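You operate a simulated robot arm through the tools that you are given. There is no shell and no other tool. Be economical: measure what you need, move in short steps, check, and stop when the job is done.

You are at the controls of a simulated two-armed robot. One attempt, no reset.

## Task
The valve block failed its test: strip it for repair.
Fine: air off and gauge at zero, then the orange plug out to its rack hole; hold the block, nut loose by the red key, key back. Set down upright: red socket key.

The check looks at the end state, three seconds after you hand in, the way a careful person would. Anything else that was tipped, shoved, dropped, spilled or broken makes it a failure.

## Robot
Two 7-joint arms with two-finger parallel grippers on one trunk, on a base that drives. Base frame: it is fixed to the floor where the robot stands at the start and does not move with it; the origin is under the middle of the robot, x ahead of it, y to its left, z up; the surface under the hand at the start is at about z = 767. Readings come in mm, rad, newtons and seconds.
The left shoulder is at the start at [60, 143, 926], the right one opposite. With the tool pointing down near the work surface each hand reaches from about 320 to 740 mm from the robot's upright axis, wherever it stands, measured 20 degrees to its own side. Places, roughly: block test gauge [600, 100, 800]; blue port [800, 200, 800]; gland nut [800, 200, 800]; green blanking plug (2x2x8 cm) [700, 400, 800]; orange blanking plug (2x2x8 cm) [800, 200, 900]; orange plug's hole [700, 300, 800]; test air valve lever [600, 200, 900]. Payload 1.57 kg a hand.
The tool frame of a hand sits at the grasp point between the pads (the TCP): z along the fingers, y along the line on which they close. The tips reach 30 mm beyond it. Largest opening 110 mm; finger width 24, thickness 12; the body of the gripper, 48 by 112 mm, starts 78 mm behind the TCP.
Orientation is that of the tool frame in the base frame, as [roll, pitch, yaw] about the fixed x, y, z axes, in that order (R = Rz(yaw) Ry(pitch) Rx(roll)). With the fingers straight down and closing along the base's y, the tool's x points along the base's -x, its y along +y and its z along -z.

## Interface
- The arms move only by the tool send_rows. It takes "left_steps", "right_steps" or both (then of equal length, played together; a hand with none holds still); each is a list that holds one entry, the list of rows, each a list of 7 numbers: the shift along the tool's x, y, z in units of 30 mm (1.0 is 30 mm), then the turn, a rotation vector about the tool's x, y, z in units of 5 degrees (1.0 is 5 degrees), then the opening in per cent of the stroke, from 0 (shut) to 100 (fully open). In form: [[[dx, dy, dz, ax, ay, az, claw], ...]]. A call has 1 to 8 rows; each row shifts and turns the commanded pose from where the row before left it, along the tool's axes as they then stand. A call with a number of a shift or a turn outside -1 to 1 is refused whole. A row lasts 0.2 s, in which the tool goes at most 50 mm and 0.15 rad; a call with a longer step from one row to the next is refused whole, and so is a gripper value outside its range. A pose out of reach is approached as far as the arm can. The call stops where the force on the tool passes 90 N (or 10 N more than at its start, if that is more) or the arm is blocked; 0.2 s more then pass. Each finger travels about 45 mm/s and halts on what it meets, pressing with about 21 N; the grip force reading is that of the motor and also rises with nothing between the fingers. The clock runs only during rows and for 0.2 s after the last one: add rows that do not move to give the fingers time. It gives the time, the measured TCP pose, the force on the tool (base axes), the opening and the grip force at its end, in the units of the frame above (readings bear some noise), with the torque about the TCP (base axes, N m) and any sound that the robot's microphone picked up, and new pictures: "show" is both (left out), scene, wrist or none (wrist: the cameras of the hands that moved).
- Cameras (640 x 400 px; columns grow to the right, rows downward): "scene" is now at [45.4, 27.6, 1535.5]; the picture's right is [0.35, -0.94, 0.00], its down [-0.70, -0.26, -0.66] and it looks along [0.62, 0.23, -0.75] (base axes); focal length 281 px, centre (320, 200). "left" rides on the left gripper at [70, -16, -141] in its tool frame; the picture's right is [0.23, 0.97, 0.00], its down [-0.86, 0.20, -0.48] and it looks along [-0.47, 0.11, 0.88] (tool axes); focal length 222 px, centre (320, 200). "right" rides on the right gripper at [70, 16, -141] in its tool frame; the picture's right is [-0.23, 0.97, 0.00], its down [-0.86, -0.20, -0.48] and it looks along [-0.47, -0.11, 0.88] (tool axes); focal length 222 px, centre (320, 200). There is no depth. A picture from a camera that has moved, and an enlarged one, comes with that camera's place and axes in the base frame and with its lens.
- lift_body(by): slides the trunk up (or, below 0, down) by that many mm; the arms and the scene camera ride with it, the base frame stays. It gives what a move gives, with no picture.
- steer(legs): drives the robot by 1 to 6 legs, each [ahead, left, turn to the left] in mm, mm and rad, along the robot's own axes; the way and the turn of a leg run together, so that a leg with both is an arc; at most 1500 mm and 3.142 rad a leg. The arms and the cameras ride along, it lands a little off, and it stops where it bumps. It gives what a move gives, and a new picture of the scene camera.
- aim_head(pan, tilt): turns the head with the scene camera to pan (to the left, within 1.501 rad either way) and tilt (down, from -0.506 to 1.204), counted from straight ahead of the robot. It gives what a move gives, and a new picture of the scene camera.
- zoom(camera, box): a new picture of the part [left, top, right, bottom] of that camera's present view, enlarged. No time passes.
- finish_job(): hands the job in; it is judged then, once.

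Work in short steps. Places have to be worked out from the pictures, the camera data and where the tool is seen: move nearer, look again, correct. Check each grasp and each placing, and mend what went wrong. You have 120 turns and 260 pictures in all, those below and enlarged ones among them. Open the grippers and draw the arms clear of the work before you hand the job in, unless the task says otherwise; then end with one line.

The tools are called after ">>>" by a JSON object that holds its "api" and its "payload". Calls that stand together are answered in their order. send_rows: Moves the arms, as the interface text tells. Its arguments: {"type":"object","properties":{"left_steps":{"type":"array","items":{"type":"array","items":{"type":"array","items":{"type":"number"}}}},"right_steps":{"type":"array","items":{"type":"array","items":{"type":"array","items":{"type":"number"}}}},"show":{"type":"string","enum":["both","scene","wrist","none"]}},"required":[]} The other tools are called the same way: lift_body (by) slides the trunk up or down; steer (legs) drives the base; aim_head (pan, tilt) turns the head that bears the scene camera; zoom (camera, box) takes an enlarged picture of a part of a camera's view; finish_job () hands the job in.

At the start:

```text
t: 0.0
left_position: [403.7, 279.6, 998.9]
left_ee_rot: [-3.141, 0.0, -3.142]
left_ft_force: [0.6, -1.1, -0.2]
left_torque: [0.0, 0.0, 0.02]
left_grip_width: 109.9
left_grip_force: 0.0
right_position: [443.7, -127.6, 999.4]
right_ee_rot: [-3.141, 0.001, 3.141]
right_ft_force: [0.2, -0.4, 0.1]
right_torque: [-0.01, -0.03, 0.0]
right_grip_width: 109.7
right_grip_force: 0.1
trunk travel left (down, up): [-525.0, 65.0]
robot x, y, heading: [-0.8, 1.8, 0.001]
head pan, tilt: [0.356, 0.848]
```

scene: 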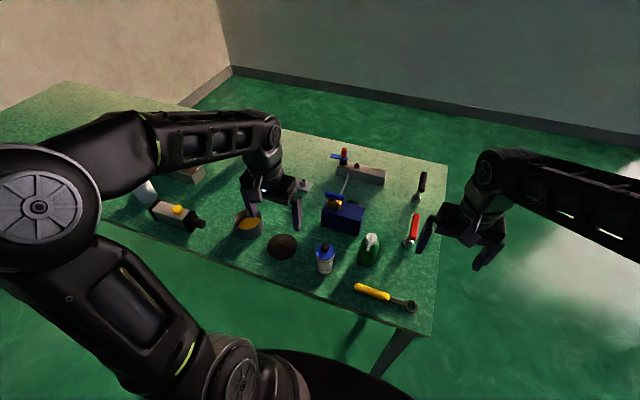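
right: 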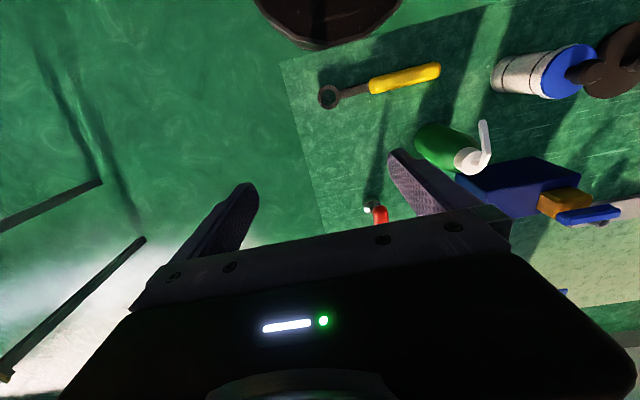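
left: 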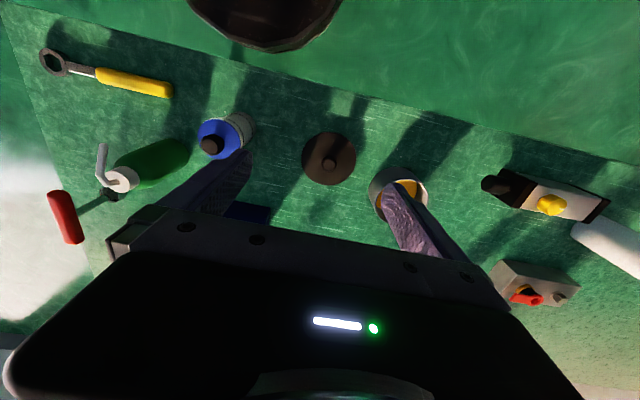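

The scene shows many items; I zoom to identify the block, valve, gauge, rack and keys.

>>> {"api": "zoom", "payload": {"camera": "scene", "box": [280, 130, 460, 240]}}

>>> {"api": "zoom", "payload": {"camera": "scene", "box": [120, 140, 320, 260]}}

>>> {"api": "zoom", "payload": {"camera": "left", "box": [440, 140, 640, 320]}}

```text
3.56 times, centred on (370, 185) of scene
camera zoom: at [45.4, 27.6, 1535.5], right [0.35, -0.94, 0.0], down [-0.7, -0.26, -0.66], along [0.62, 0.23, -0.75], focal length 998 px, centre (142, 253)
```

zoom: 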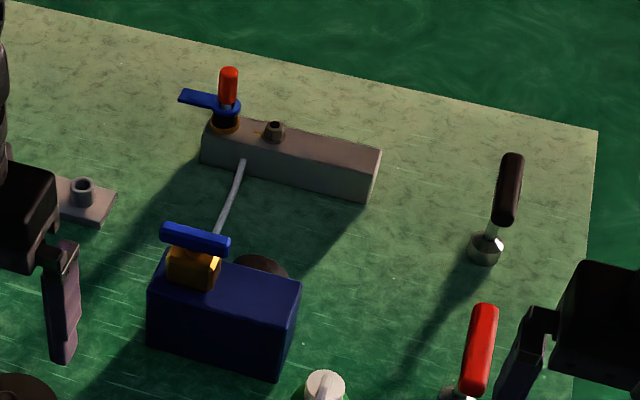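

```text
3.20 times, centred on (220, 200) of scene
camera zoom: at [45.4, 27.6, 1535.5], right [0.35, -0.94, 0.0], down [-0.7, -0.26, -0.66], along [0.62, 0.23, -0.75], focal length 899 px, centre (640, 200)
```

zoom: 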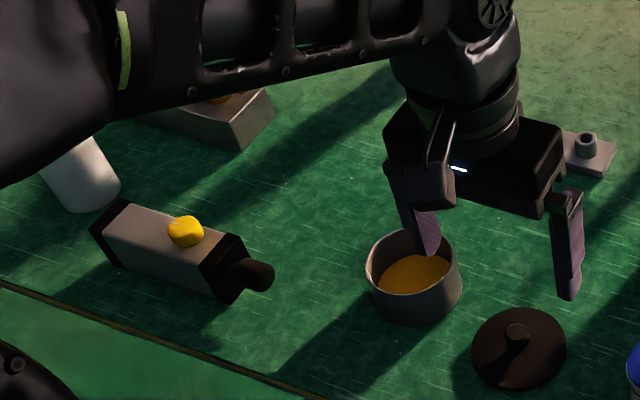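

```text
2.22 times, centred on (540, 230) of left
camera zoom: at [334.2, 263.3, 1140.6], right [-0.23, 0.97, 0.0], down [0.86, 0.2, 0.48], along [0.47, 0.11, -0.88], focal length 494 px, centre (-169, 133)
```

zoom: 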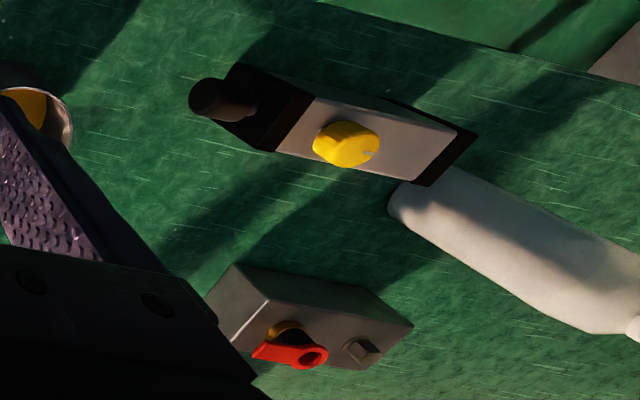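

The left arm hides the rack; I raise both hands and move the left outward to look again.

>>> {"api": "send_rows", "payload": {"left_steps": [[[0, 1, -1, 0, 0, 0, 100], [0, 1, -1, 0, 0, 0, 100], [0, 1, -1, 0, 0, 0, 100], [0, 1, -1, 0, 0, 0, 100], [0, 1, -1, 0, 0, 0, 100], [0, 1, -1, 0, 0, 0, 100], [0, 1, 0, 0, 0, 0, 100]]], "right_steps": [[[0, -1, -1, 0, 0, 0, 100], [0, -1, -1, 0, 0, 0, 100], [0, -1, -1, 0, 0, 0, 100], [0, -1, -1, 0, 0, 0, 100], [0, -1, 0, 0, 0, 0, 100], [0, -1, 0, 0, 0, 0, 100], [0, 0, 0, 0, 0, 0, 100]]], "show": "both"}}

```text
t: 1.6
left_position: [398.4, 433.7, 1135.2]
left_ee_rot: [-3.137, 0.065, -3.119]
left_ft_force: [1.1, 0.5, 0.2]
left_torque: [-0.05, 0.0, -0.01]
left_grip_width: 109.8
left_grip_force: 0.1
left hand out of reach, approached as far as the arm can: row 4, 5, 6
right_position: [443.6, -308.6, 1120.5]
right_ee_rot: [-3.141, 0.0, -3.139]
right_ft_force: [0.1, 0.1, 0.5]
right_torque: [-0.06, -0.02, -0.02]
right_grip_width: 109.9
right_grip_force: 0.0
right hand out of reach, approached as far as the arm can: row 4, 5
trunk travel left (down, up): [-525.0, 65.0]
robot x, y, heading: [-0.7, -0.3, 0.003]
head pan, tilt: [0.356, 0.848]
camera scene: at [46.9, 28.6, 1535.4], right [0.35, -0.94, 0.0], down [-0.7, -0.26, -0.66], along [0.62, 0.23, -0.75], focal length 281 px, centre (320, 200)
camera right: at [375.5, -291.6, 1262.0], right [0.22, 0.97, 0.0], down [0.86, -0.2, 0.48], along [0.47, -0.11, -0.88], focal length 222 px, centre (320, 200)
camera left: at [319.8, 415.6, 1272.1], right [-0.25, 0.97, -0.02], down [0.82, 0.22, 0.53], along [0.52, 0.12, -0.85], focal length 222 px, centre (320, 200)
```

scene: 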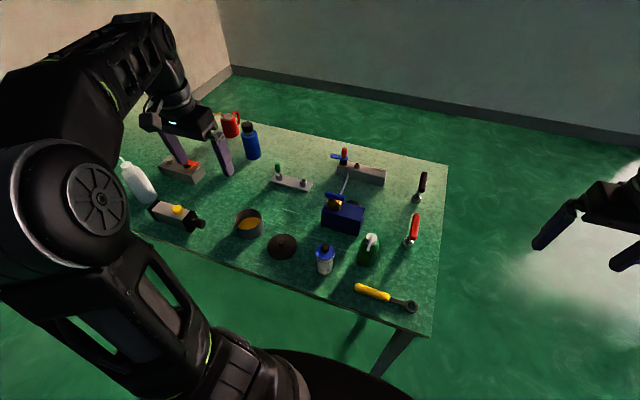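
right: 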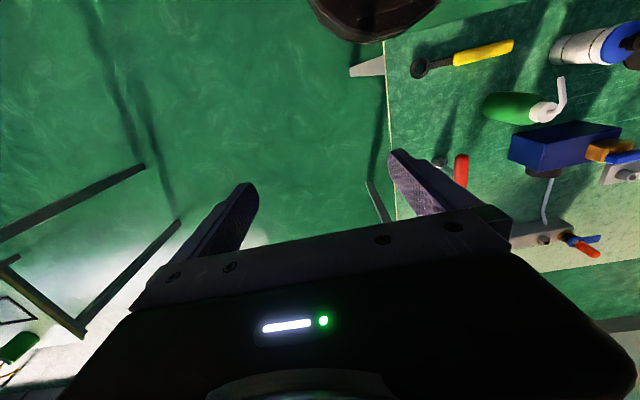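
left: 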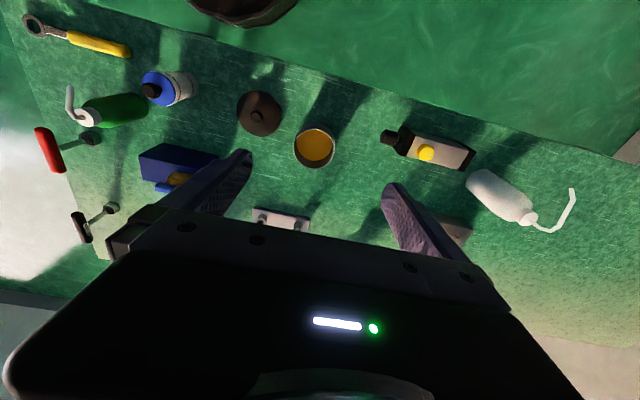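

>>> {"api": "zoom", "payload": {"camera": "scene", "box": [260, 140, 400, 240]}}

>>> {"api": "zoom", "payload": {"camera": "scene", "box": [360, 160, 450, 260]}}

>>> {"api": "zoom", "payload": {"camera": "right", "box": [420, 110, 640, 270]}}

```text
4.00 times, centred on (330, 190) of scene
camera zoom: at [46.9, 28.6, 1535.4], right [0.35, -0.94, 0.0], down [-0.7, -0.26, -0.66], along [0.62, 0.23, -0.75], focal length 1123 px, centre (280, 240)
```

zoom: 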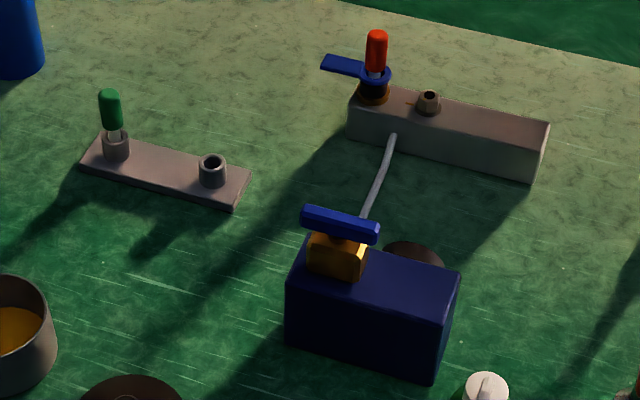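

```text
4.00 times, centred on (405, 210) of scene
camera zoom: at [46.9, 28.6, 1535.4], right [0.35, -0.94, 0.0], down [-0.7, -0.26, -0.66], along [0.62, 0.23, -0.75], focal length 1123 px, centre (-20, 160)
```

zoom: 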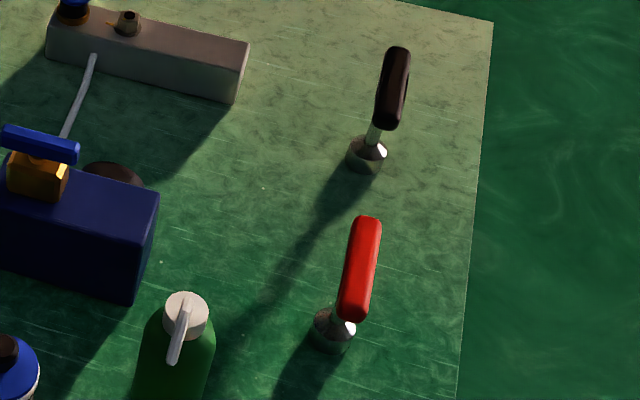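

```text
2.50 times, centred on (530, 190) of right
camera zoom: at [375.5, -291.6, 1262.0], right [0.22, 0.97, 0.0], down [0.86, -0.2, 0.48], along [0.47, -0.11, -0.88], focal length 555 px, centre (-205, 225)
```

zoom: 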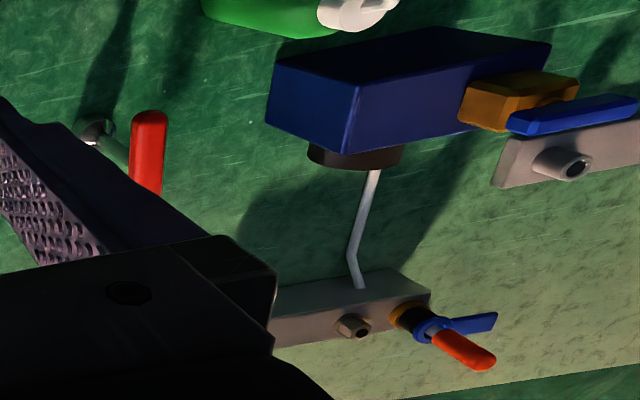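

The layout is clear: test-air box with blue lever (about 620,191,880), gauge on its far face, block at about (855, 65–250), rack at the left, red T-key near (600,-63). The block needs more reach, so I drive forward in stages with the hands high.

>>> {"api": "steer", "payload": {"legs": [[90, 0, 0], [80, 0, 0]]}}

```text
t: 3.2
left_position: [500.9, 435.4, 1136.5]
left_ee_rot: [-3.139, 0.066, 3.131]
left_ft_force: [-0.7, -0.4, 0.0]
left_torque: [-0.02, 0.01, -0.01]
left_grip_width: 110.1
left_grip_force: 0.0
right_position: [520.8, -308.5, 1121.6]
right_ee_rot: [3.141, -0.001, 3.107]
right_ft_force: [-0.1, -0.3, 0.5]
right_torque: [-0.02, 0.01, 0.01]
right_grip_width: 110.2
right_grip_force: 0.2
trunk travel left (down, up): [-525.0, 65.0]
robot x, y, heading: [89.9, 17.1, -0.039]
head pan, tilt: [0.356, 0.848]
stopped in leg 2: the robot was blocked; the commanded pose is now the measured one
camera scene: at [135.9, 43.1, 1535.5], right [0.31, -0.95, 0.0], down [-0.71, -0.24, -0.66], along [0.63, 0.21, -0.75], focal length 281 px, centre (320, 200)
```

scene: 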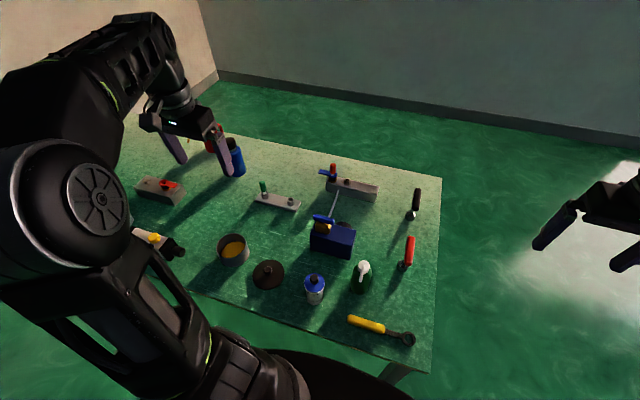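

The base meets the table at about x=90, too far from the block to work from this side. The far side of the table (x>1040) looks free, so I check the way round the right.

>>> {"api": "steer", "payload": {"legs": [[-200, 0, 0.04]]}}

>>> {"api": "aim_head", "payload": {"pan": -0.9, "tilt": 0.45}}

>>> {"api": "aim_head", "payload": {"pan": 0.0, "tilt": 0.3}}

```text
t: 4.9
left_position: [279.0, 455.0, 1137.1]
left_ee_rot: [-3.14, 0.066, -3.112]
left_ft_force: [0.9, 0.0, -0.5]
left_torque: [-0.01, -0.02, 0.01]
left_grip_width: 109.9
left_grip_force: 0.1
right_position: [329.3, -288.6, 1120.1]
right_ee_rot: [3.141, 0.004, -3.135]
right_ft_force: [-0.3, -0.1, 0.0]
right_torque: [-0.02, -0.05, -0.01]
right_grip_width: 109.9
right_grip_force: 0.1
trunk travel left (down, up): [-525.0, 65.0]
robot x, y, heading: [-113.3, 18.3, 0.005]
head pan, tilt: [0.356, 0.848]
camera scene: at [-70.0, 47.3, 1535.5], right [0.35, -0.94, 0.0], down [-0.7, -0.27, -0.66], along [0.62, 0.23, -0.75], focal length 281 px, centre (320, 200)
```

scene: 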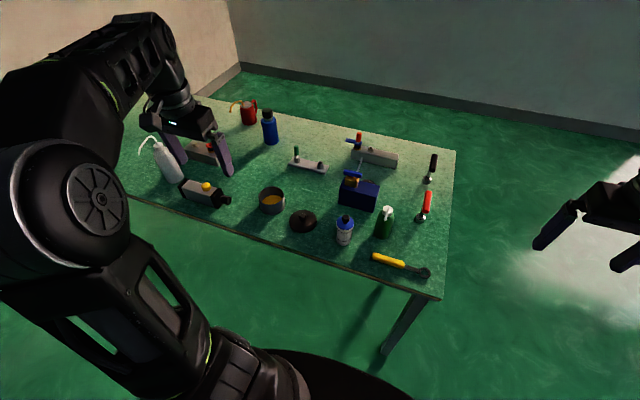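

```text
t: 6.3
left_position: [280.7, 454.6, 1136.4]
left_ee_rot: [-3.14, 0.065, -3.112]
left_ft_force: [-0.3, -0.1, -0.1]
left_torque: [0.0, -0.02, 0.01]
left_grip_width: 110.0
left_grip_force: 0.0
right_position: [330.8, -287.4, 1119.1]
right_ee_rot: [3.14, 0.001, -3.138]
right_ft_force: [-0.2, 0.7, 0.2]
right_torque: [-0.02, -0.01, 0.02]
right_grip_width: 110.1
right_grip_force: 0.1
trunk travel left (down, up): [-525.0, 65.0]
robot x, y, heading: [-115.9, 16.2, 0.002]
head pan, tilt: [-0.901, 0.45]
camera scene: at [-84.0, -52.0, 1569.7], right [-0.78, -0.63, 0.0], down [-0.27, 0.34, -0.9], along [0.56, -0.7, -0.44], focal length 281 px, centre (320, 200)
```

scene: 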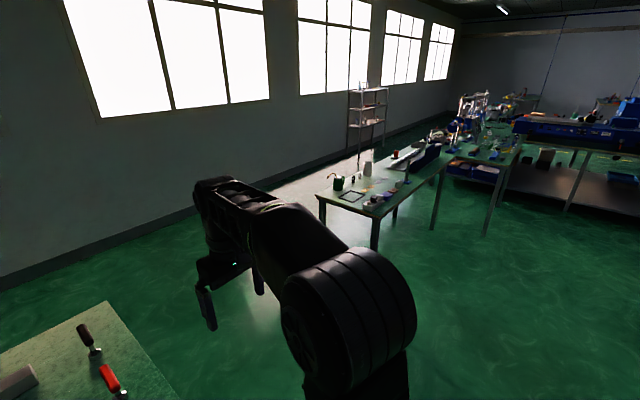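

```text
t: 7.5
left_position: [281.3, 454.3, 1136.0]
left_ee_rot: [-3.139, 0.064, -3.111]
left_ft_force: [0.0, -0.5, -0.6]
left_torque: [0.01, -0.01, 0.02]
left_grip_width: 109.9
left_grip_force: 0.1
right_position: [330.7, -286.7, 1119.7]
right_ee_rot: [3.139, 0.0, -3.136]
right_ft_force: [1.2, -0.2, -0.5]
right_torque: [-0.05, -0.01, -0.03]
right_grip_width: 109.9
right_grip_force: 0.0
trunk travel left (down, up): [-525.0, 65.0]
robot x, y, heading: [-113.1, 17.1, 0.009]
head pan, tilt: [0.0, 0.3]
camera scene: at [-48.3, 20.1, 1583.7], right [0.01, -1.0, 0.0], down [-0.3, 0.0, -0.96], along [0.96, 0.0, -0.3], focal length 281 px, centre (320, 200)
```

scene: 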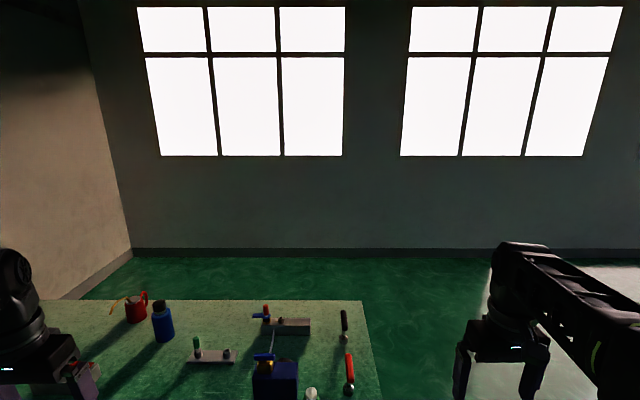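

The route is free (wall at about x≈3000, other bench at about y≈-2000). I drive round the right end to the far side and turn to face the table.

>>> {"api": "steer", "payload": {"legs": [[0, -870, 0], [1500, 0, 0], [30, 0, 0], [0, 980, 0], [0, 0, 1.57], [0, 0, 1.57]]}}

>>> {"api": "aim_head", "payload": {"pan": 0.0, "tilt": 0.85}}

```text
t: 32.1
left_position: [1076.6, -309.1, 1135.1]
left_ee_rot: [-3.141, 0.065, -0.055]
left_ft_force: [0.3, 0.5, -0.4]
left_torque: [-0.02, 0.05, -0.02]
left_grip_width: 109.8
left_grip_force: 0.0
right_position: [1088.9, 435.0, 1119.3]
right_ee_rot: [-3.141, 0.0, -0.078]
right_ft_force: [-0.1, 0.9, 0.5]
right_torque: [0.01, 0.03, 0.02]
right_grip_width: 109.9
right_grip_force: 0.0
trunk travel left (down, up): [-525.0, 65.0]
robot x, y, heading: [1505.8, 89.3, 3.065]
head pan, tilt: [0.0, 0.3]
camera scene: at [1444.6, 97.1, 1583.7], right [0.08, 1.0, 0.0], down [0.29, -0.02, -0.96], along [-0.95, 0.08, -0.3], focal length 281 px, centre (320, 200)
```

scene: 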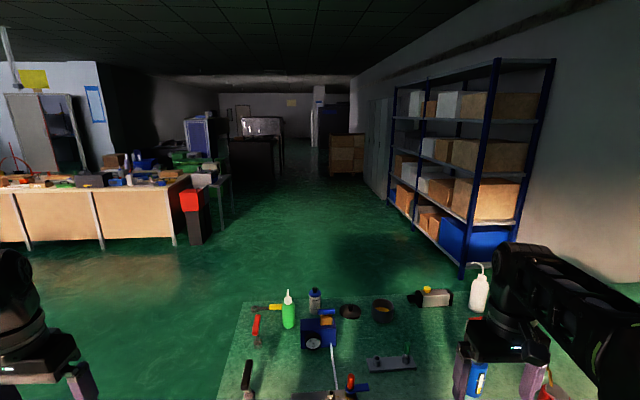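

```text
t: 33.1
left_position: [1077.1, -309.6, 1137.4]
left_ee_rot: [-3.139, 0.064, -0.054]
left_ft_force: [-0.7, 0.3, 0.6]
left_torque: [0.0, -0.01, 0.0]
left_grip_width: 109.8
left_grip_force: 0.0
right_position: [1090.4, 435.1, 1119.6]
right_ee_rot: [-3.14, 0.0, -0.077]
right_ft_force: [-0.4, -0.2, 0.0]
right_torque: [0.01, -0.01, -0.02]
right_grip_width: 110.3
right_grip_force: 0.0
trunk travel left (down, up): [-525.0, 65.0]
robot x, y, heading: [1502.8, 94.3, 3.065]
head pan, tilt: [0.0, 0.85]
camera scene: at [1459.7, 96.0, 1535.4], right [0.08, 1.0, 0.0], down [0.75, -0.06, -0.66], along [-0.66, 0.05, -0.75], focal length 281 px, centre (320, 200)
```

scene: 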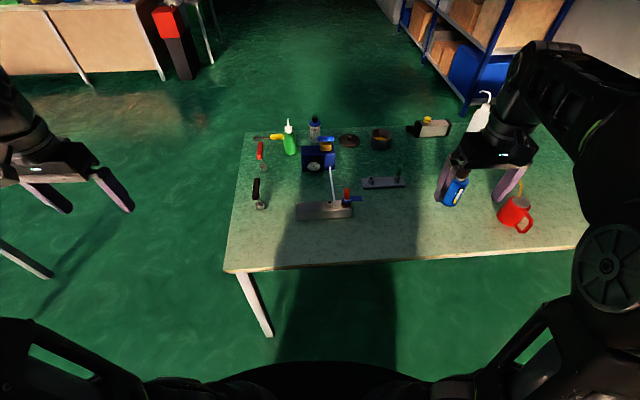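

I'm on the far side with a clear view; gauge face visible. Drive nearer (edge ≈ x 1045, base stops about 245 short) and straighten the heading.

>>> {"api": "steer", "payload": {"legs": [[0, 0, 0.076], [195, -40, 0]]}}

>>> {"api": "zoom", "payload": {"camera": "scene", "box": [230, 130, 420, 250]}}

```text
t: 35.1
left_position: [918.6, -303.4, 1136.5]
left_ee_rot: [-3.14, 0.062, 0.033]
left_ft_force: [-0.5, -0.1, -1.1]
left_torque: [-0.02, -0.09, 0.02]
left_grip_width: 110.2
left_grip_force: 0.1
right_position: [868.9, 439.3, 1119.9]
right_ee_rot: [3.142, 0.0, 0.005]
right_ft_force: [-1.0, 0.6, 0.4]
right_torque: [-0.04, -0.01, -0.01]
right_grip_width: 110.1
right_grip_force: 0.0
trunk travel left (down, up): [-525.0, 65.0]
robot x, y, heading: [1313.4, 128.1, -3.133]
head pan, tilt: [0.0, 0.85]
camera scene: at [1266.6, 132.1, 1535.2], right [-0.01, 1.0, 0.0], down [0.75, 0.0, -0.66], along [-0.66, 0.0, -0.75], focal length 281 px, centre (320, 200)
```

scene: 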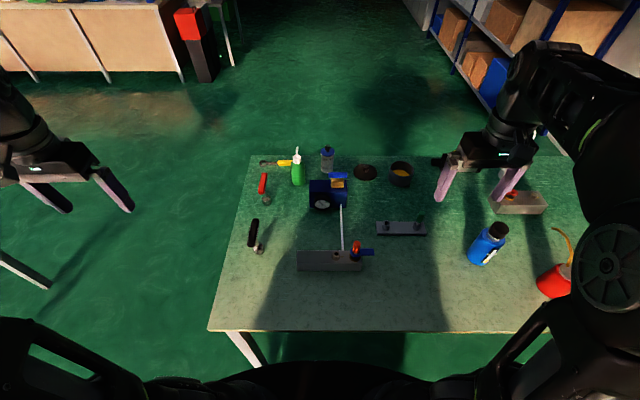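

```text
3.33 times, centred on (325, 190) of scene
camera zoom: at [1266.6, 132.1, 1535.2], right [-0.01, 1.0, 0.0], down [0.75, 0.0, -0.66], along [-0.66, 0.0, -0.75], focal length 936 px, centre (303, 233)
```

zoom: 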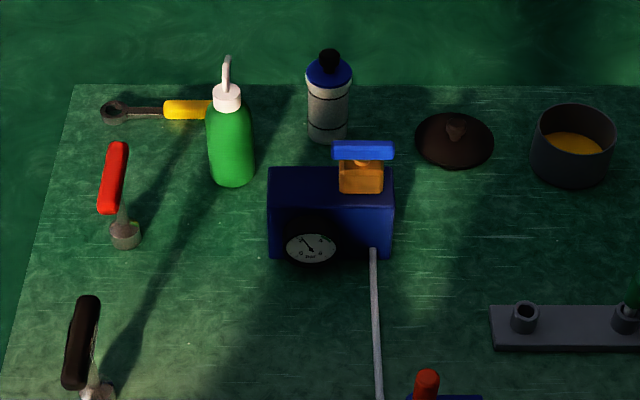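

>>> {"api": "zoom", "payload": {"camera": "scene", "box": [305, 165, 355, 215]}}

>>> {"api": "zoom", "payload": {"camera": "scene", "box": [285, 230, 385, 280]}}

```text
8.00 times, centred on (330, 190) of scene
camera zoom: at [1266.6, 132.1, 1535.2], right [-0.01, 1.0, 0.0], down [0.75, 0.0, -0.66], along [-0.66, 0.0, -0.75], focal length 2246 px, centre (240, 280)
```

zoom: 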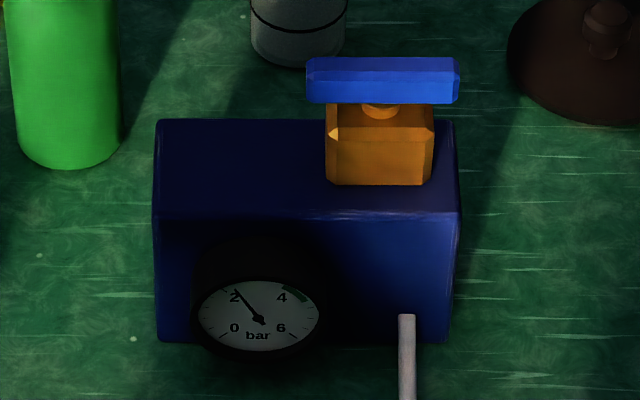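

```text
6.40 times, centred on (335, 255) of scene
camera zoom: at [1266.6, 132.1, 1535.2], right [-0.01, 1.0, 0.0], down [0.75, 0.0, -0.66], along [-0.66, 0.0, -0.75], focal length 1797 px, centre (224, -152)
```

zoom: 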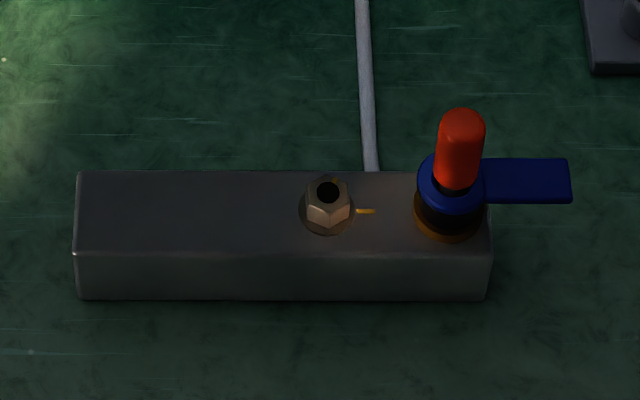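

Gauge reads about 2.3 bar; the lever is centred at about (600,185,900) lying along y, about 62 long. I nudge the base closer, then bring the right hand over the lever at height.

>>> {"api": "steer", "payload": {"legs": [[14, 0, 0]]}}

>>> {"api": "send_rows", "payload": {"right_steps": [[[-1, 1, 0, 0, 0, 0, 100], [-1, 1, 0, 0, 0, 0, 100], [-1, 1, 0, 0, 0, 0, 100], [-1, 1, 0, 0, 0, 0, 100], [-1, 1, 0, 0, 0, 0, 100], [-1, 1, 0.3, 0, 0, 0, 100], [-1, 1, 0.7, 0, 0, 0, 100], [-0.5, 0.4, 1, 0, 0, 0, 100]]], "show": "both"}}

```text
t: 35.9
left_position: [905.8, -304.0, 1136.6]
left_ee_rot: [-3.141, 0.062, 0.031]
left_ft_force: [0.2, 0.6, -0.5]
left_torque: [-0.01, -0.02, -0.03]
left_grip_width: 109.7
left_grip_force: 0.1
right_position: [855.3, 438.2, 1119.2]
right_ee_rot: [3.141, 0.0, 0.007]
right_ft_force: [0.0, 0.5, -1.9]
right_torque: [0.02, 0.01, -0.01]
right_grip_width: 110.2
right_grip_force: 0.1
trunk travel left (down, up): [-525.0, 65.0]
robot x, y, heading: [1300.0, 131.2, -3.139]
head pan, tilt: [0.0, 0.85]
camera scene: at [1252.8, 131.7, 1535.2], right [-0.01, 1.0, 0.0], down [0.75, 0.0, -0.66], along [-0.66, 0.0, -0.75], focal length 281 px, centre (320, 200)
```

scene: 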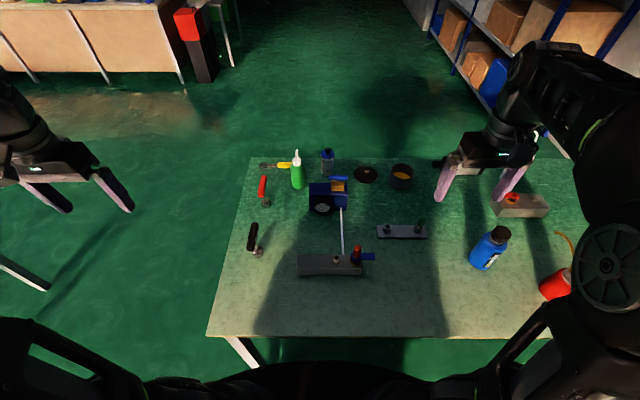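

```text
t: 37.7
left_position: [905.4, -302.9, 1135.8]
left_ee_rot: [-3.139, 0.065, 0.03]
left_ft_force: [0.1, -0.2, 1.0]
left_torque: [-0.03, 0.01, 0.05]
left_grip_width: 110.3
left_grip_force: 0.1
right_position: [709.1, 307.1, 1037.8]
right_ee_rot: [3.14, -0.001, 0.004]
right_ft_force: [0.3, -0.8, -0.5]
right_torque: [0.01, -0.01, 0.0]
right_grip_width: 110.2
right_grip_force: 0.1
right hand out of reach, approached as far as the arm can: row 1, 2, 3, 4, 5, 6
trunk travel left (down, up): [-525.0, 65.0]
robot x, y, heading: [1299.9, 132.6, -3.136]
head pan, tilt: [0.0, 0.85]
camera scene: at [1253.5, 131.9, 1535.3], right [-0.01, 1.0, 0.0], down [0.75, 0.0, -0.66], along [-0.66, 0.0, -0.75], focal length 281 px, centre (320, 200)
camera right: at [779.6, 291.7, 1179.8], right [-0.22, -0.98, 0.0], down [-0.86, 0.2, 0.48], along [-0.47, 0.11, -0.88], focal length 222 px, centre (320, 200)
```

scene: 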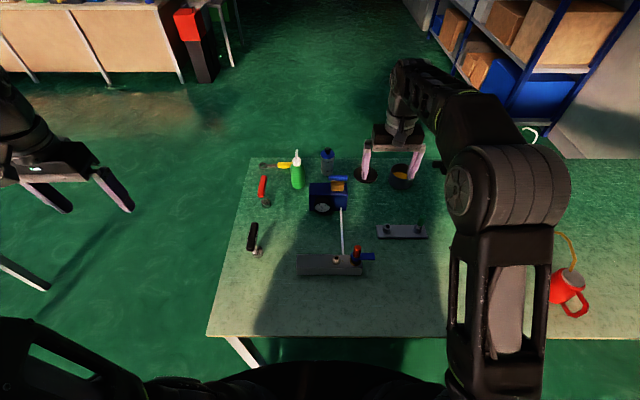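
right: 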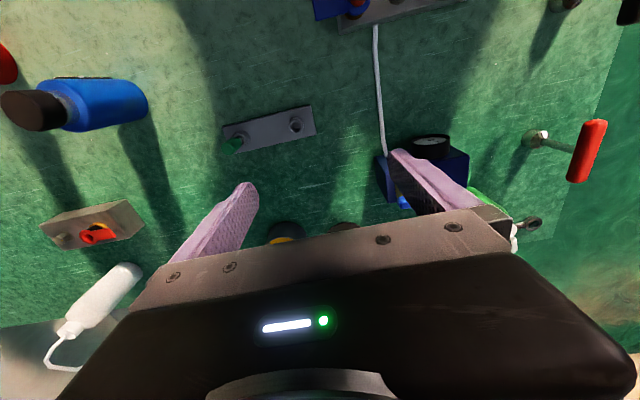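

High poses shorten reach; I raise the trunk 60 and bring the hand towards the lever at a moderate height.

>>> {"api": "lift_body", "payload": {"by": 60}}

>>> {"api": "send_rows", "payload": {"right_steps": [[[-0.5, 1, 0.6, 0, 0, 0, 100], [-0.6, 1, 0.6, 0, 0, 0, 100], [-0.6, 1, 0.6, 0, 0, 0, 100], [-0.6, 0.9, 0.6, 0, 0, 0, 100], [-0.6, 0, 0.5, 0, 0, 0, 100], [-0.5, 0, 0.5, 0, 0, 0, 100], [0, 0, 0, 0, 0, 0, 100]]], "show": "both"}}

```text
t: 38.7
left_position: [906.2, -304.0, 1197.5]
left_ee_rot: [-3.14, 0.064, 0.033]
left_ft_force: [-0.2, 1.6, 0.0]
left_torque: [0.0, -0.01, -0.01]
left_grip_width: 109.8
left_grip_force: 0.1
right_position: [709.6, 307.7, 1098.3]
right_ee_rot: [-3.141, 0.0, 0.006]
right_ft_force: [0.2, -1.0, 0.1]
right_torque: [0.01, 0.02, -0.01]
right_grip_width: 110.1
right_grip_force: 0.0
trunk travel left (down, up): [-585.0, 5.0]
robot x, y, heading: [1298.0, 131.8, -3.133]
head pan, tilt: [0.0, 0.85]
```

```text
t: 40.3
left_position: [906.4, -304.3, 1197.9]
left_ee_rot: [-3.139, 0.065, 0.031]
left_ft_force: [-0.1, 0.6, 0.3]
left_torque: [0.01, 0.01, -0.06]
left_grip_width: 109.9
left_grip_force: 0.0
right_position: [644.6, 211.2, 1030.4]
right_ee_rot: [-3.141, 0.004, 0.006]
right_ft_force: [-0.9, 0.1, 0.2]
right_torque: [0.04, -0.05, 0.01]
right_grip_width: 110.0
right_grip_force: 0.0
right hand out of reach, approached as far as the arm can: row 4, 5, 6
trunk travel left (down, up): [-585.0, 5.0]
robot x, y, heading: [1302.3, 127.3, -3.134]
head pan, tilt: [0.0, 0.85]
camera scene: at [1254.1, 131.6, 1595.3], right [-0.01, 1.0, 0.0], down [0.75, 0.0, -0.66], along [-0.66, 0.0, -0.75], focal length 281 px, centre (320, 200)
camera right: at [716.6, 195.0, 1173.6], right [-0.22, -0.98, 0.0], down [-0.85, 0.19, 0.48], along [-0.47, 0.11, -0.88], focal length 222 px, centre (320, 200)
```

scene: 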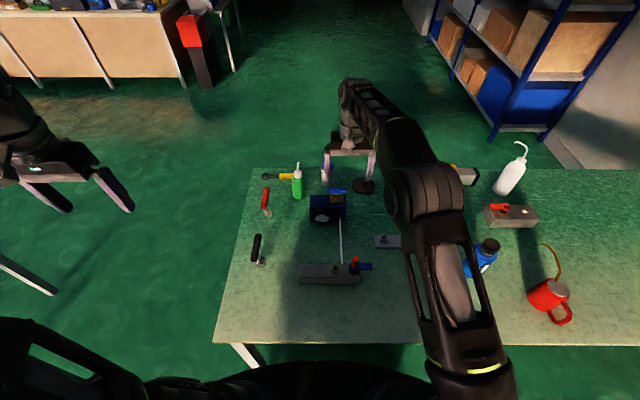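
right: 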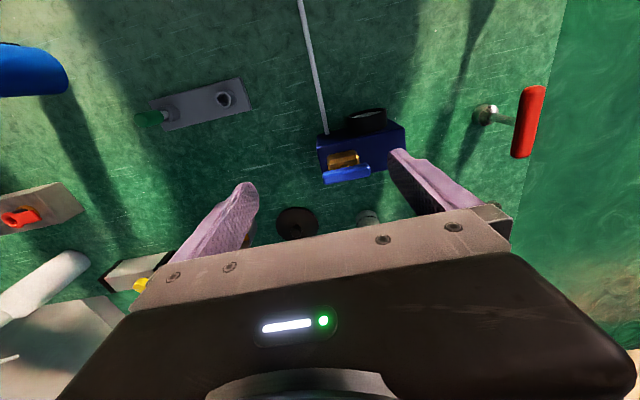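

Reach is limited at that height; go lower first, then forward.

>>> {"api": "send_rows", "payload": {"right_steps": [[[0, 0.4, 0.9, 0, 0, 0, 100], [0, 0.4, 0.9, 0, 0, 0, 100], [-0.3, 0.1, 0, 0, 0, 0, 100], [-0.4, 0, 0, 0, 0, 0, 100], [-0.4, 0, 0, 0, 0, 0, 100], [0, 0, 0, 0, 0, 0, 100]]], "show": "both"}}

```text
t: 41.7
left_position: [906.4, -303.8, 1197.1]
left_ee_rot: [-3.14, 0.064, 0.031]
left_ft_force: [-0.3, -0.1, -0.2]
left_torque: [0.02, 0.0, -0.02]
left_grip_width: 110.0
left_grip_force: 0.1
right_position: [624.0, 182.2, 976.5]
right_ee_rot: [-3.141, 0.005, 0.007]
right_ft_force: [-0.5, -0.4, -0.1]
right_torque: [0.01, 0.03, 0.04]
right_grip_width: 109.7
right_grip_force: 0.1
right hand out of reach, approached as far as the arm can: row 5
trunk travel left (down, up): [-585.0, 5.0]
robot x, y, heading: [1301.5, 131.9, -3.139]
head pan, tilt: [0.0, 0.85]
camera scene: at [1254.0, 131.6, 1595.3], right [-0.01, 1.0, 0.0], down [0.75, 0.0, -0.66], along [-0.66, 0.0, -0.75], focal length 281 px, centre (320, 200)
camera right: at [696.7, 167.5, 1118.0], right [-0.22, -0.98, 0.0], down [-0.85, 0.19, 0.48], along [-0.47, 0.11, -0.88], focal length 222 px, centre (320, 200)
```

scene: 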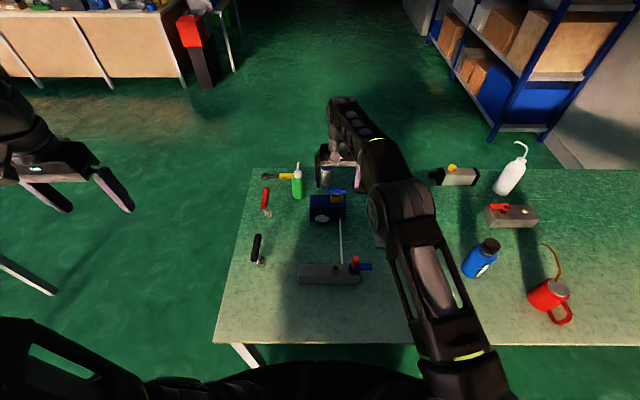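
right: 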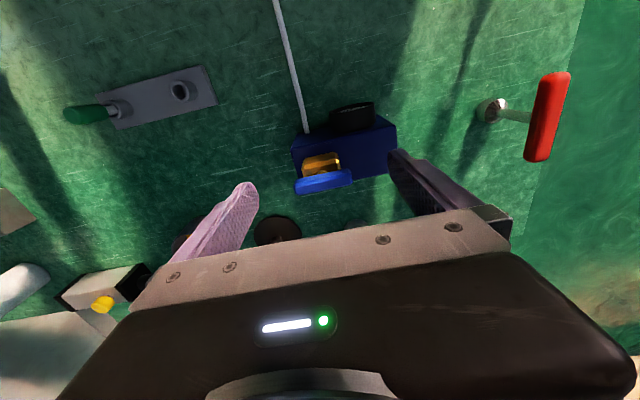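

The wrist view puts the lever at about (603,185,900). Lower, then slide over it.

>>> {"api": "send_rows", "payload": {"right_steps": [[[0, -0.1, 0.8, 0, 0, 0, 100], [-0.4, 0, 0.5, 0, 0, 0, 100], [-0.4, 0, 0, 0, 0, 0, 100], [0, 0, 0, 0, 0, 0, 100]]], "show": "both"}}

```text
t: 42.7
left_position: [905.8, -305.2, 1196.2]
left_ee_rot: [-3.138, 0.064, 0.032]
left_ft_force: [-0.2, -0.6, 0.2]
left_torque: [-0.01, 0.0, 0.02]
left_grip_width: 110.3
left_grip_force: 0.0
right_position: [614.3, 185.8, 938.0]
right_ee_rot: [-3.14, 0.004, 0.004]
right_ft_force: [-0.6, -0.5, 0.1]
right_torque: [0.02, -0.02, -0.01]
right_grip_width: 110.0
right_grip_force: 0.1
right hand out of reach, approached as far as the arm can: row 3
trunk travel left (down, up): [-585.0, 5.0]
robot x, y, heading: [1298.2, 132.2, -3.134]
head pan, tilt: [0.0, 0.85]
camera scene: at [1254.0, 131.7, 1595.3], right [-0.01, 1.0, 0.0], down [0.75, 0.0, -0.66], along [-0.66, 0.0, -0.75], focal length 281 px, centre (320, 200)
camera right: at [686.0, 170.1, 1080.4], right [-0.22, -0.98, 0.0], down [-0.85, 0.19, 0.48], along [-0.47, 0.11, -0.88], focal length 222 px, centre (320, 200)
```

scene: 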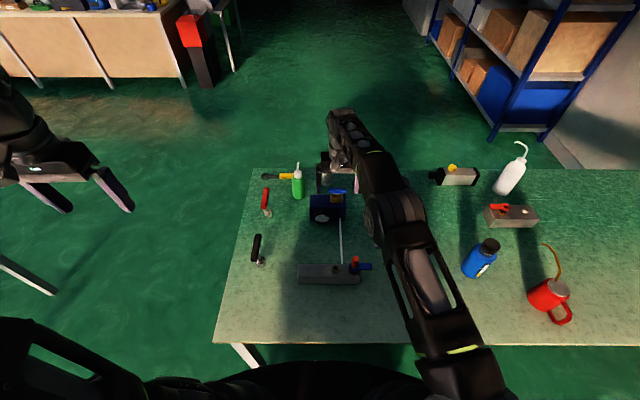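
right: 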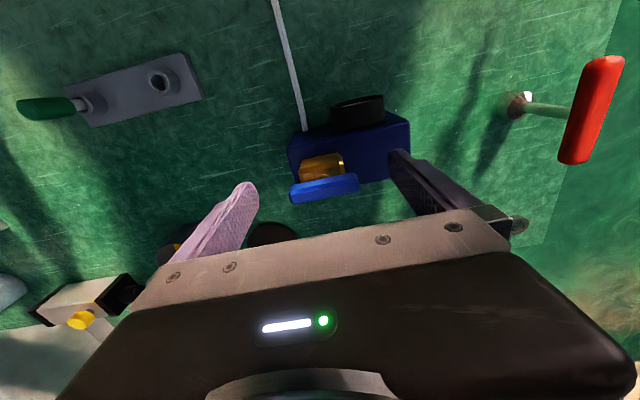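

Still 11 mm short, so I raise the hand and shift the base 60 mm to its right and a few mm ahead.

>>> {"api": "send_rows", "payload": {"right_steps": [[[0.5, 0, -1, 0, 0, 0, 100], [0, 0, -1, 0, 0, 0, 100], [0, 0, 0, 0, 0, 0, 100]]], "show": "none"}}

>>> {"api": "steer", "payload": {"legs": [[6, -70, 0]]}}

>>> {"api": "send_rows", "payload": {"right_steps": [[[0, 0.8, 0.5, 0, 0, 0, 100], [-0.3, 0.8, 0.8, 0, 0, 0, 100], [-0.5, 0.7, 0.7, 0, 0, 0, 100], [-0.5, 0, 0, 0, 0, 0, 100], [0, 0, 0, 0, 0, 0, 100]]], "show": "wrist"}}

```text
t: 43.5
left_position: [907.0, -302.7, 1195.5]
left_ee_rot: [-3.142, 0.066, 0.031]
left_ft_force: [0.5, 0.2, -0.1]
left_torque: [0.0, -0.02, 0.02]
left_grip_width: 109.9
left_grip_force: 0.1
right_position: [630.4, 187.9, 987.2]
right_ee_rot: [-3.14, 0.003, 0.006]
right_ft_force: [0.1, -1.0, 0.2]
right_torque: [0.02, 0.02, 0.02]
right_grip_width: 110.0
right_grip_force: 0.2
right hand out of reach, approached as far as the arm can: row 2
trunk travel left (down, up): [-585.0, 5.0]
robot x, y, heading: [1300.0, 131.9, -3.137]
head pan, tilt: [0.0, 0.85]
```

```text
t: 44.5
left_position: [900.1, -232.8, 1197.0]
left_ee_rot: [-3.141, 0.065, 0.032]
left_ft_force: [-0.5, 0.3, 0.8]
left_torque: [-0.06, 0.0, 0.0]
left_grip_width: 110.1
left_grip_force: 0.1
right_position: [623.4, 257.6, 987.1]
right_ee_rot: [3.14, 0.0, 0.005]
right_ft_force: [-0.4, 0.6, 0.4]
right_torque: [-0.04, 0.03, 0.0]
right_grip_width: 110.0
right_grip_force: 0.0
trunk travel left (down, up): [-585.0, 5.0]
robot x, y, heading: [1293.6, 200.1, -3.133]
head pan, tilt: [0.0, 0.85]
camera scene: at [1247.5, 202.6, 1595.3], right [-0.01, 1.0, 0.0], down [0.75, 0.0, -0.66], along [-0.66, -0.01, -0.75], focal length 281 px, centre (320, 200)
```

scene: 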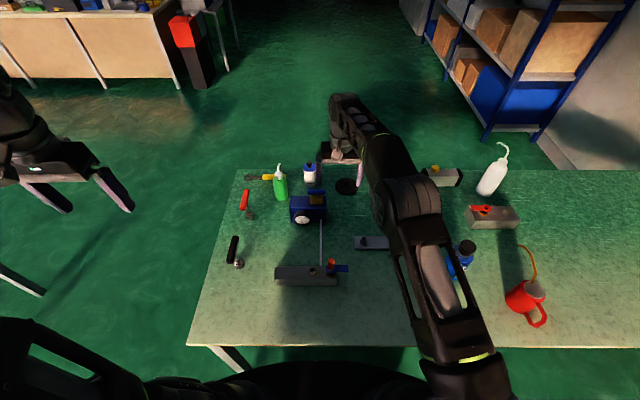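

```text
t: 45.7
left_position: [900.0, -235.4, 1196.6]
left_ee_rot: [-3.139, 0.064, 0.031]
left_ft_force: [0.2, 0.0, 0.8]
left_torque: [0.0, -0.01, 0.01]
left_grip_width: 110.2
left_grip_force: 0.1
right_position: [620.0, 223.2, 965.7]
right_ee_rot: [3.139, 0.01, 0.007]
right_ft_force: [0.1, -0.1, 0.3]
right_torque: [-0.02, 0.01, 0.02]
right_grip_width: 110.1
right_grip_force: 0.2
right hand out of reach, approached as far as the arm can: row 2, 3, 4
trunk travel left (down, up): [-585.0, 5.0]
robot x, y, heading: [1292.9, 200.4, -3.135]
head pan, tilt: [0.0, 0.85]
camera right: at [692.7, 209.2, 1107.5], right [-0.22, -0.98, 0.0], down [-0.85, 0.2, 0.49], along [-0.48, 0.1, -0.87], focal length 222 px, centre (320, 200)
```

right: 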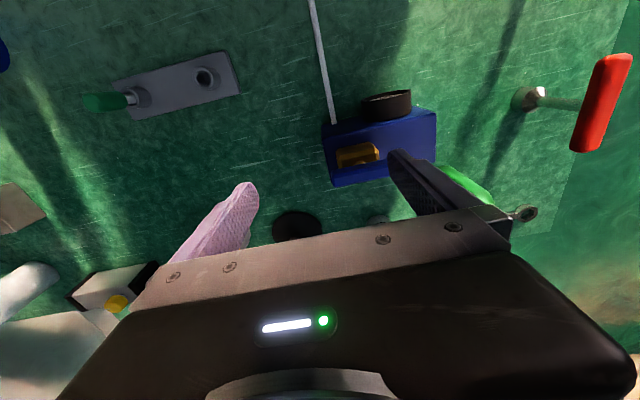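

The blue lever isn't apparent in this view; zoom to check it.

>>> {"api": "zoom", "payload": {"camera": "right", "box": [300, 80, 460, 200]}}

>>> {"api": "zoom", "payload": {"camera": "scene", "box": [270, 160, 370, 240]}}

```text
3.33 times, centred on (380, 140) of right
camera zoom: at [692.7, 209.2, 1107.5], right [-0.22, -0.98, 0.0], down [-0.85, 0.2, 0.49], along [-0.48, 0.1, -0.87], focal length 740 px, centre (120, 400)
```

zoom: 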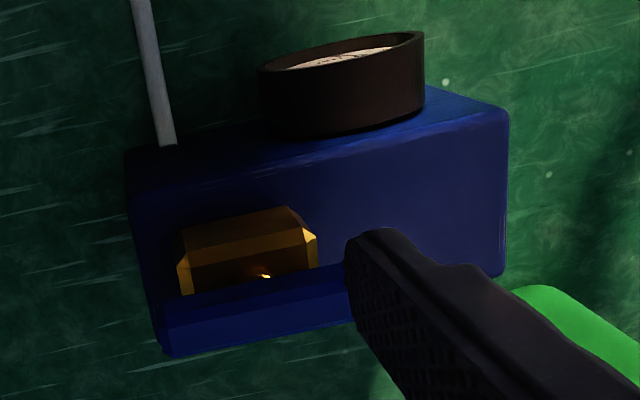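

```text
5.00 times, centred on (320, 200) of scene
camera zoom: at [1247.6, 200.4, 1595.3], right [-0.01, 1.0, 0.0], down [0.75, 0.0, -0.66], along [-0.66, 0.0, -0.75], focal length 1404 px, centre (320, 200)
```

zoom: 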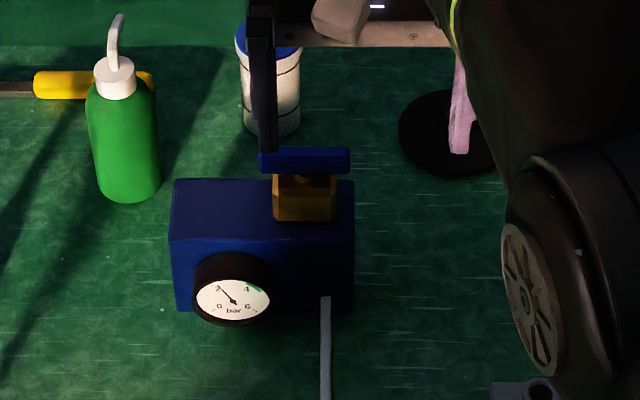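

The lever is there, just shadowed. Move down and across, then forward.

>>> {"api": "send_rows", "payload": {"right_steps": [[[0.1, 0.8, 0.2, 0, 0, 0, 100], [0, 0.5, 0.3, 0, 0, 0, 100], [0, 0, 0.4, 0, 0, 0, 100], [-0.3, 0, 0.1, 0, 0, 0, 100], [-0.4, 0, 0, 0, 0, 0, 100], [0, 0, 0, 0, 0, 0, 100]]], "show": "wrist"}}

```text
t: 47.1
left_position: [899.7, -234.9, 1195.9]
left_ee_rot: [-3.139, 0.065, 0.029]
left_ft_force: [-1.1, 0.0, -0.5]
left_torque: [0.02, -0.02, -0.01]
left_grip_width: 110.1
left_grip_force: 0.0
right_position: [627.0, 202.2, 945.7]
right_ee_rot: [3.142, 0.0, 0.005]
right_ft_force: [-1.0, 0.1, -0.8]
right_torque: [0.0, -0.01, 0.0]
right_grip_width: 109.9
right_grip_force: 0.1
right hand out of reach, approached as far as the arm can: row 2, 4, 5
trunk travel left (down, up): [-585.0, 5.0]
robot x, y, heading: [1293.6, 200.3, -3.136]
head pan, tilt: [0.0, 0.85]
camera right: at [698.4, 187.2, 1088.1], right [-0.22, -0.98, 0.0], down [-0.86, 0.19, 0.48], along [-0.47, 0.11, -0.88], focal length 222 px, centre (320, 200)
```

right: 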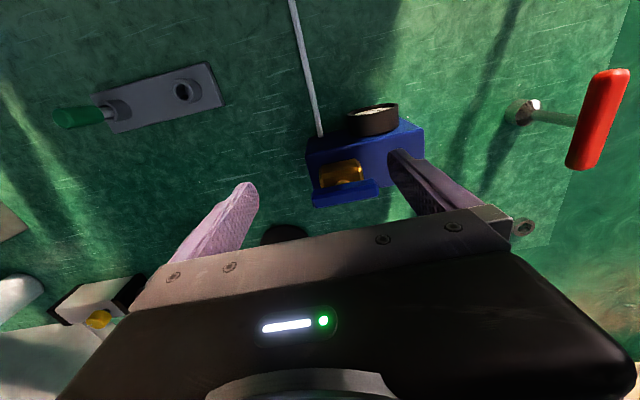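

I shifted the base the wrong way (the right arm reaches best about 200 mm to its own side). Raise the hand and move the base left ~200.

>>> {"api": "send_rows", "payload": {"right_steps": [[[0.7, 0, -1, 0, 0, 0, 100], [0.5, 0, -1, 0, 0, 0, 100], [0.5, 0, 0, 0, 0, 0, 100]]], "show": "none"}}

>>> {"api": "steer", "payload": {"legs": [[-5, 200, 0]]}}

>>> {"api": "send_rows", "payload": {"right_steps": [[[0, -1, 0, 0, 0, 0, 100], [0, -1, 0, 0, 0, 0, 100], [0, -1, 0, 0, 0, 0, 100], [0, -1, 0, 0, 0, 0, 100], [-0.5, -1, 0.2, 0, 0, 0, 100], [-0.5, -0.7, 0.2, 0, 0, 0, 100], [-0.5, 0, 0, 0, 0, 0, 100], [0, 0, 0, 0, 0, 0, 100]]], "show": "wrist"}}

```text
t: 47.9
left_position: [900.8, -234.3, 1197.9]
left_ee_rot: [-3.14, 0.064, 0.032]
left_ft_force: [-0.1, -0.2, 0.2]
left_torque: [-0.04, 0.02, 0.01]
left_grip_width: 110.2
left_grip_force: 0.1
right_position: [676.4, 202.7, 1010.1]
right_ee_rot: [3.14, 0.0, 0.007]
right_ft_force: [-0.8, -0.7, 0.0]
right_torque: [0.01, 0.01, 0.0]
right_grip_width: 109.9
right_grip_force: 0.1
trunk travel left (down, up): [-585.0, 5.0]
robot x, y, heading: [1294.5, 200.3, -3.138]
head pan, tilt: [0.0, 0.85]
```

```text
t: 49.5
left_position: [907.2, -435.4, 1196.9]
left_ee_rot: [-3.14, 0.064, 0.033]
left_ft_force: [0.1, -0.4, 0.7]
left_torque: [0.0, 0.0, -0.02]
left_grip_width: 110.2
left_grip_force: 0.0
right_position: [683.8, 2.9, 1009.7]
right_ee_rot: [-3.14, 0.0, 0.006]
right_ft_force: [-0.3, -0.1, 0.1]
right_torque: [0.02, 0.0, 0.0]
right_grip_width: 110.2
right_grip_force: 0.1
trunk travel left (down, up): [-585.0, 5.0]
robot x, y, heading: [1302.3, -0.2, -3.131]
head pan, tilt: [0.0, 0.85]
camera scene: at [1254.1, 0.1, 1595.3], right [-0.01, 1.0, 0.0], down [0.75, 0.01, -0.66], along [-0.66, 0.0, -0.75], focal length 281 px, centre (320, 200)
```

scene: 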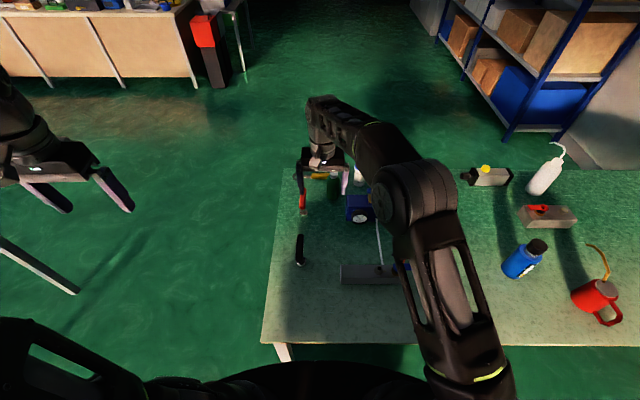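

```text
t: 51.3
left_position: [906.7, -433.2, 1197.6]
left_ee_rot: [-3.139, 0.065, 0.035]
left_ft_force: [0.2, 0.2, 0.6]
left_torque: [0.0, -0.01, 0.04]
left_grip_width: 109.8
left_grip_force: 0.0
right_position: [638.2, 174.3, 1001.9]
right_ee_rot: [3.141, 0.001, 0.006]
right_ft_force: [0.0, -0.4, 0.7]
right_torque: [0.03, 0.02, -0.05]
right_grip_width: 109.9
right_grip_force: 0.1
trunk travel left (down, up): [-585.0, 5.0]
robot x, y, heading: [1299.3, -0.2, -3.132]
head pan, tilt: [0.0, 0.85]
camera right: at [709.2, 159.2, 1142.9], right [-0.22, -0.98, 0.0], down [-0.86, 0.19, 0.48], along [-0.47, 0.1, -0.88], focal length 222 px, centre (320, 200)
```

right: 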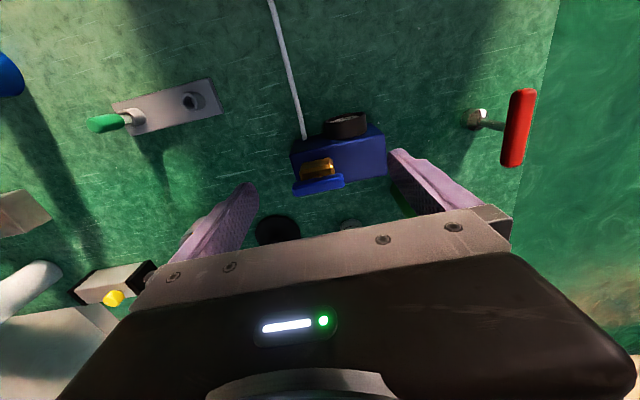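

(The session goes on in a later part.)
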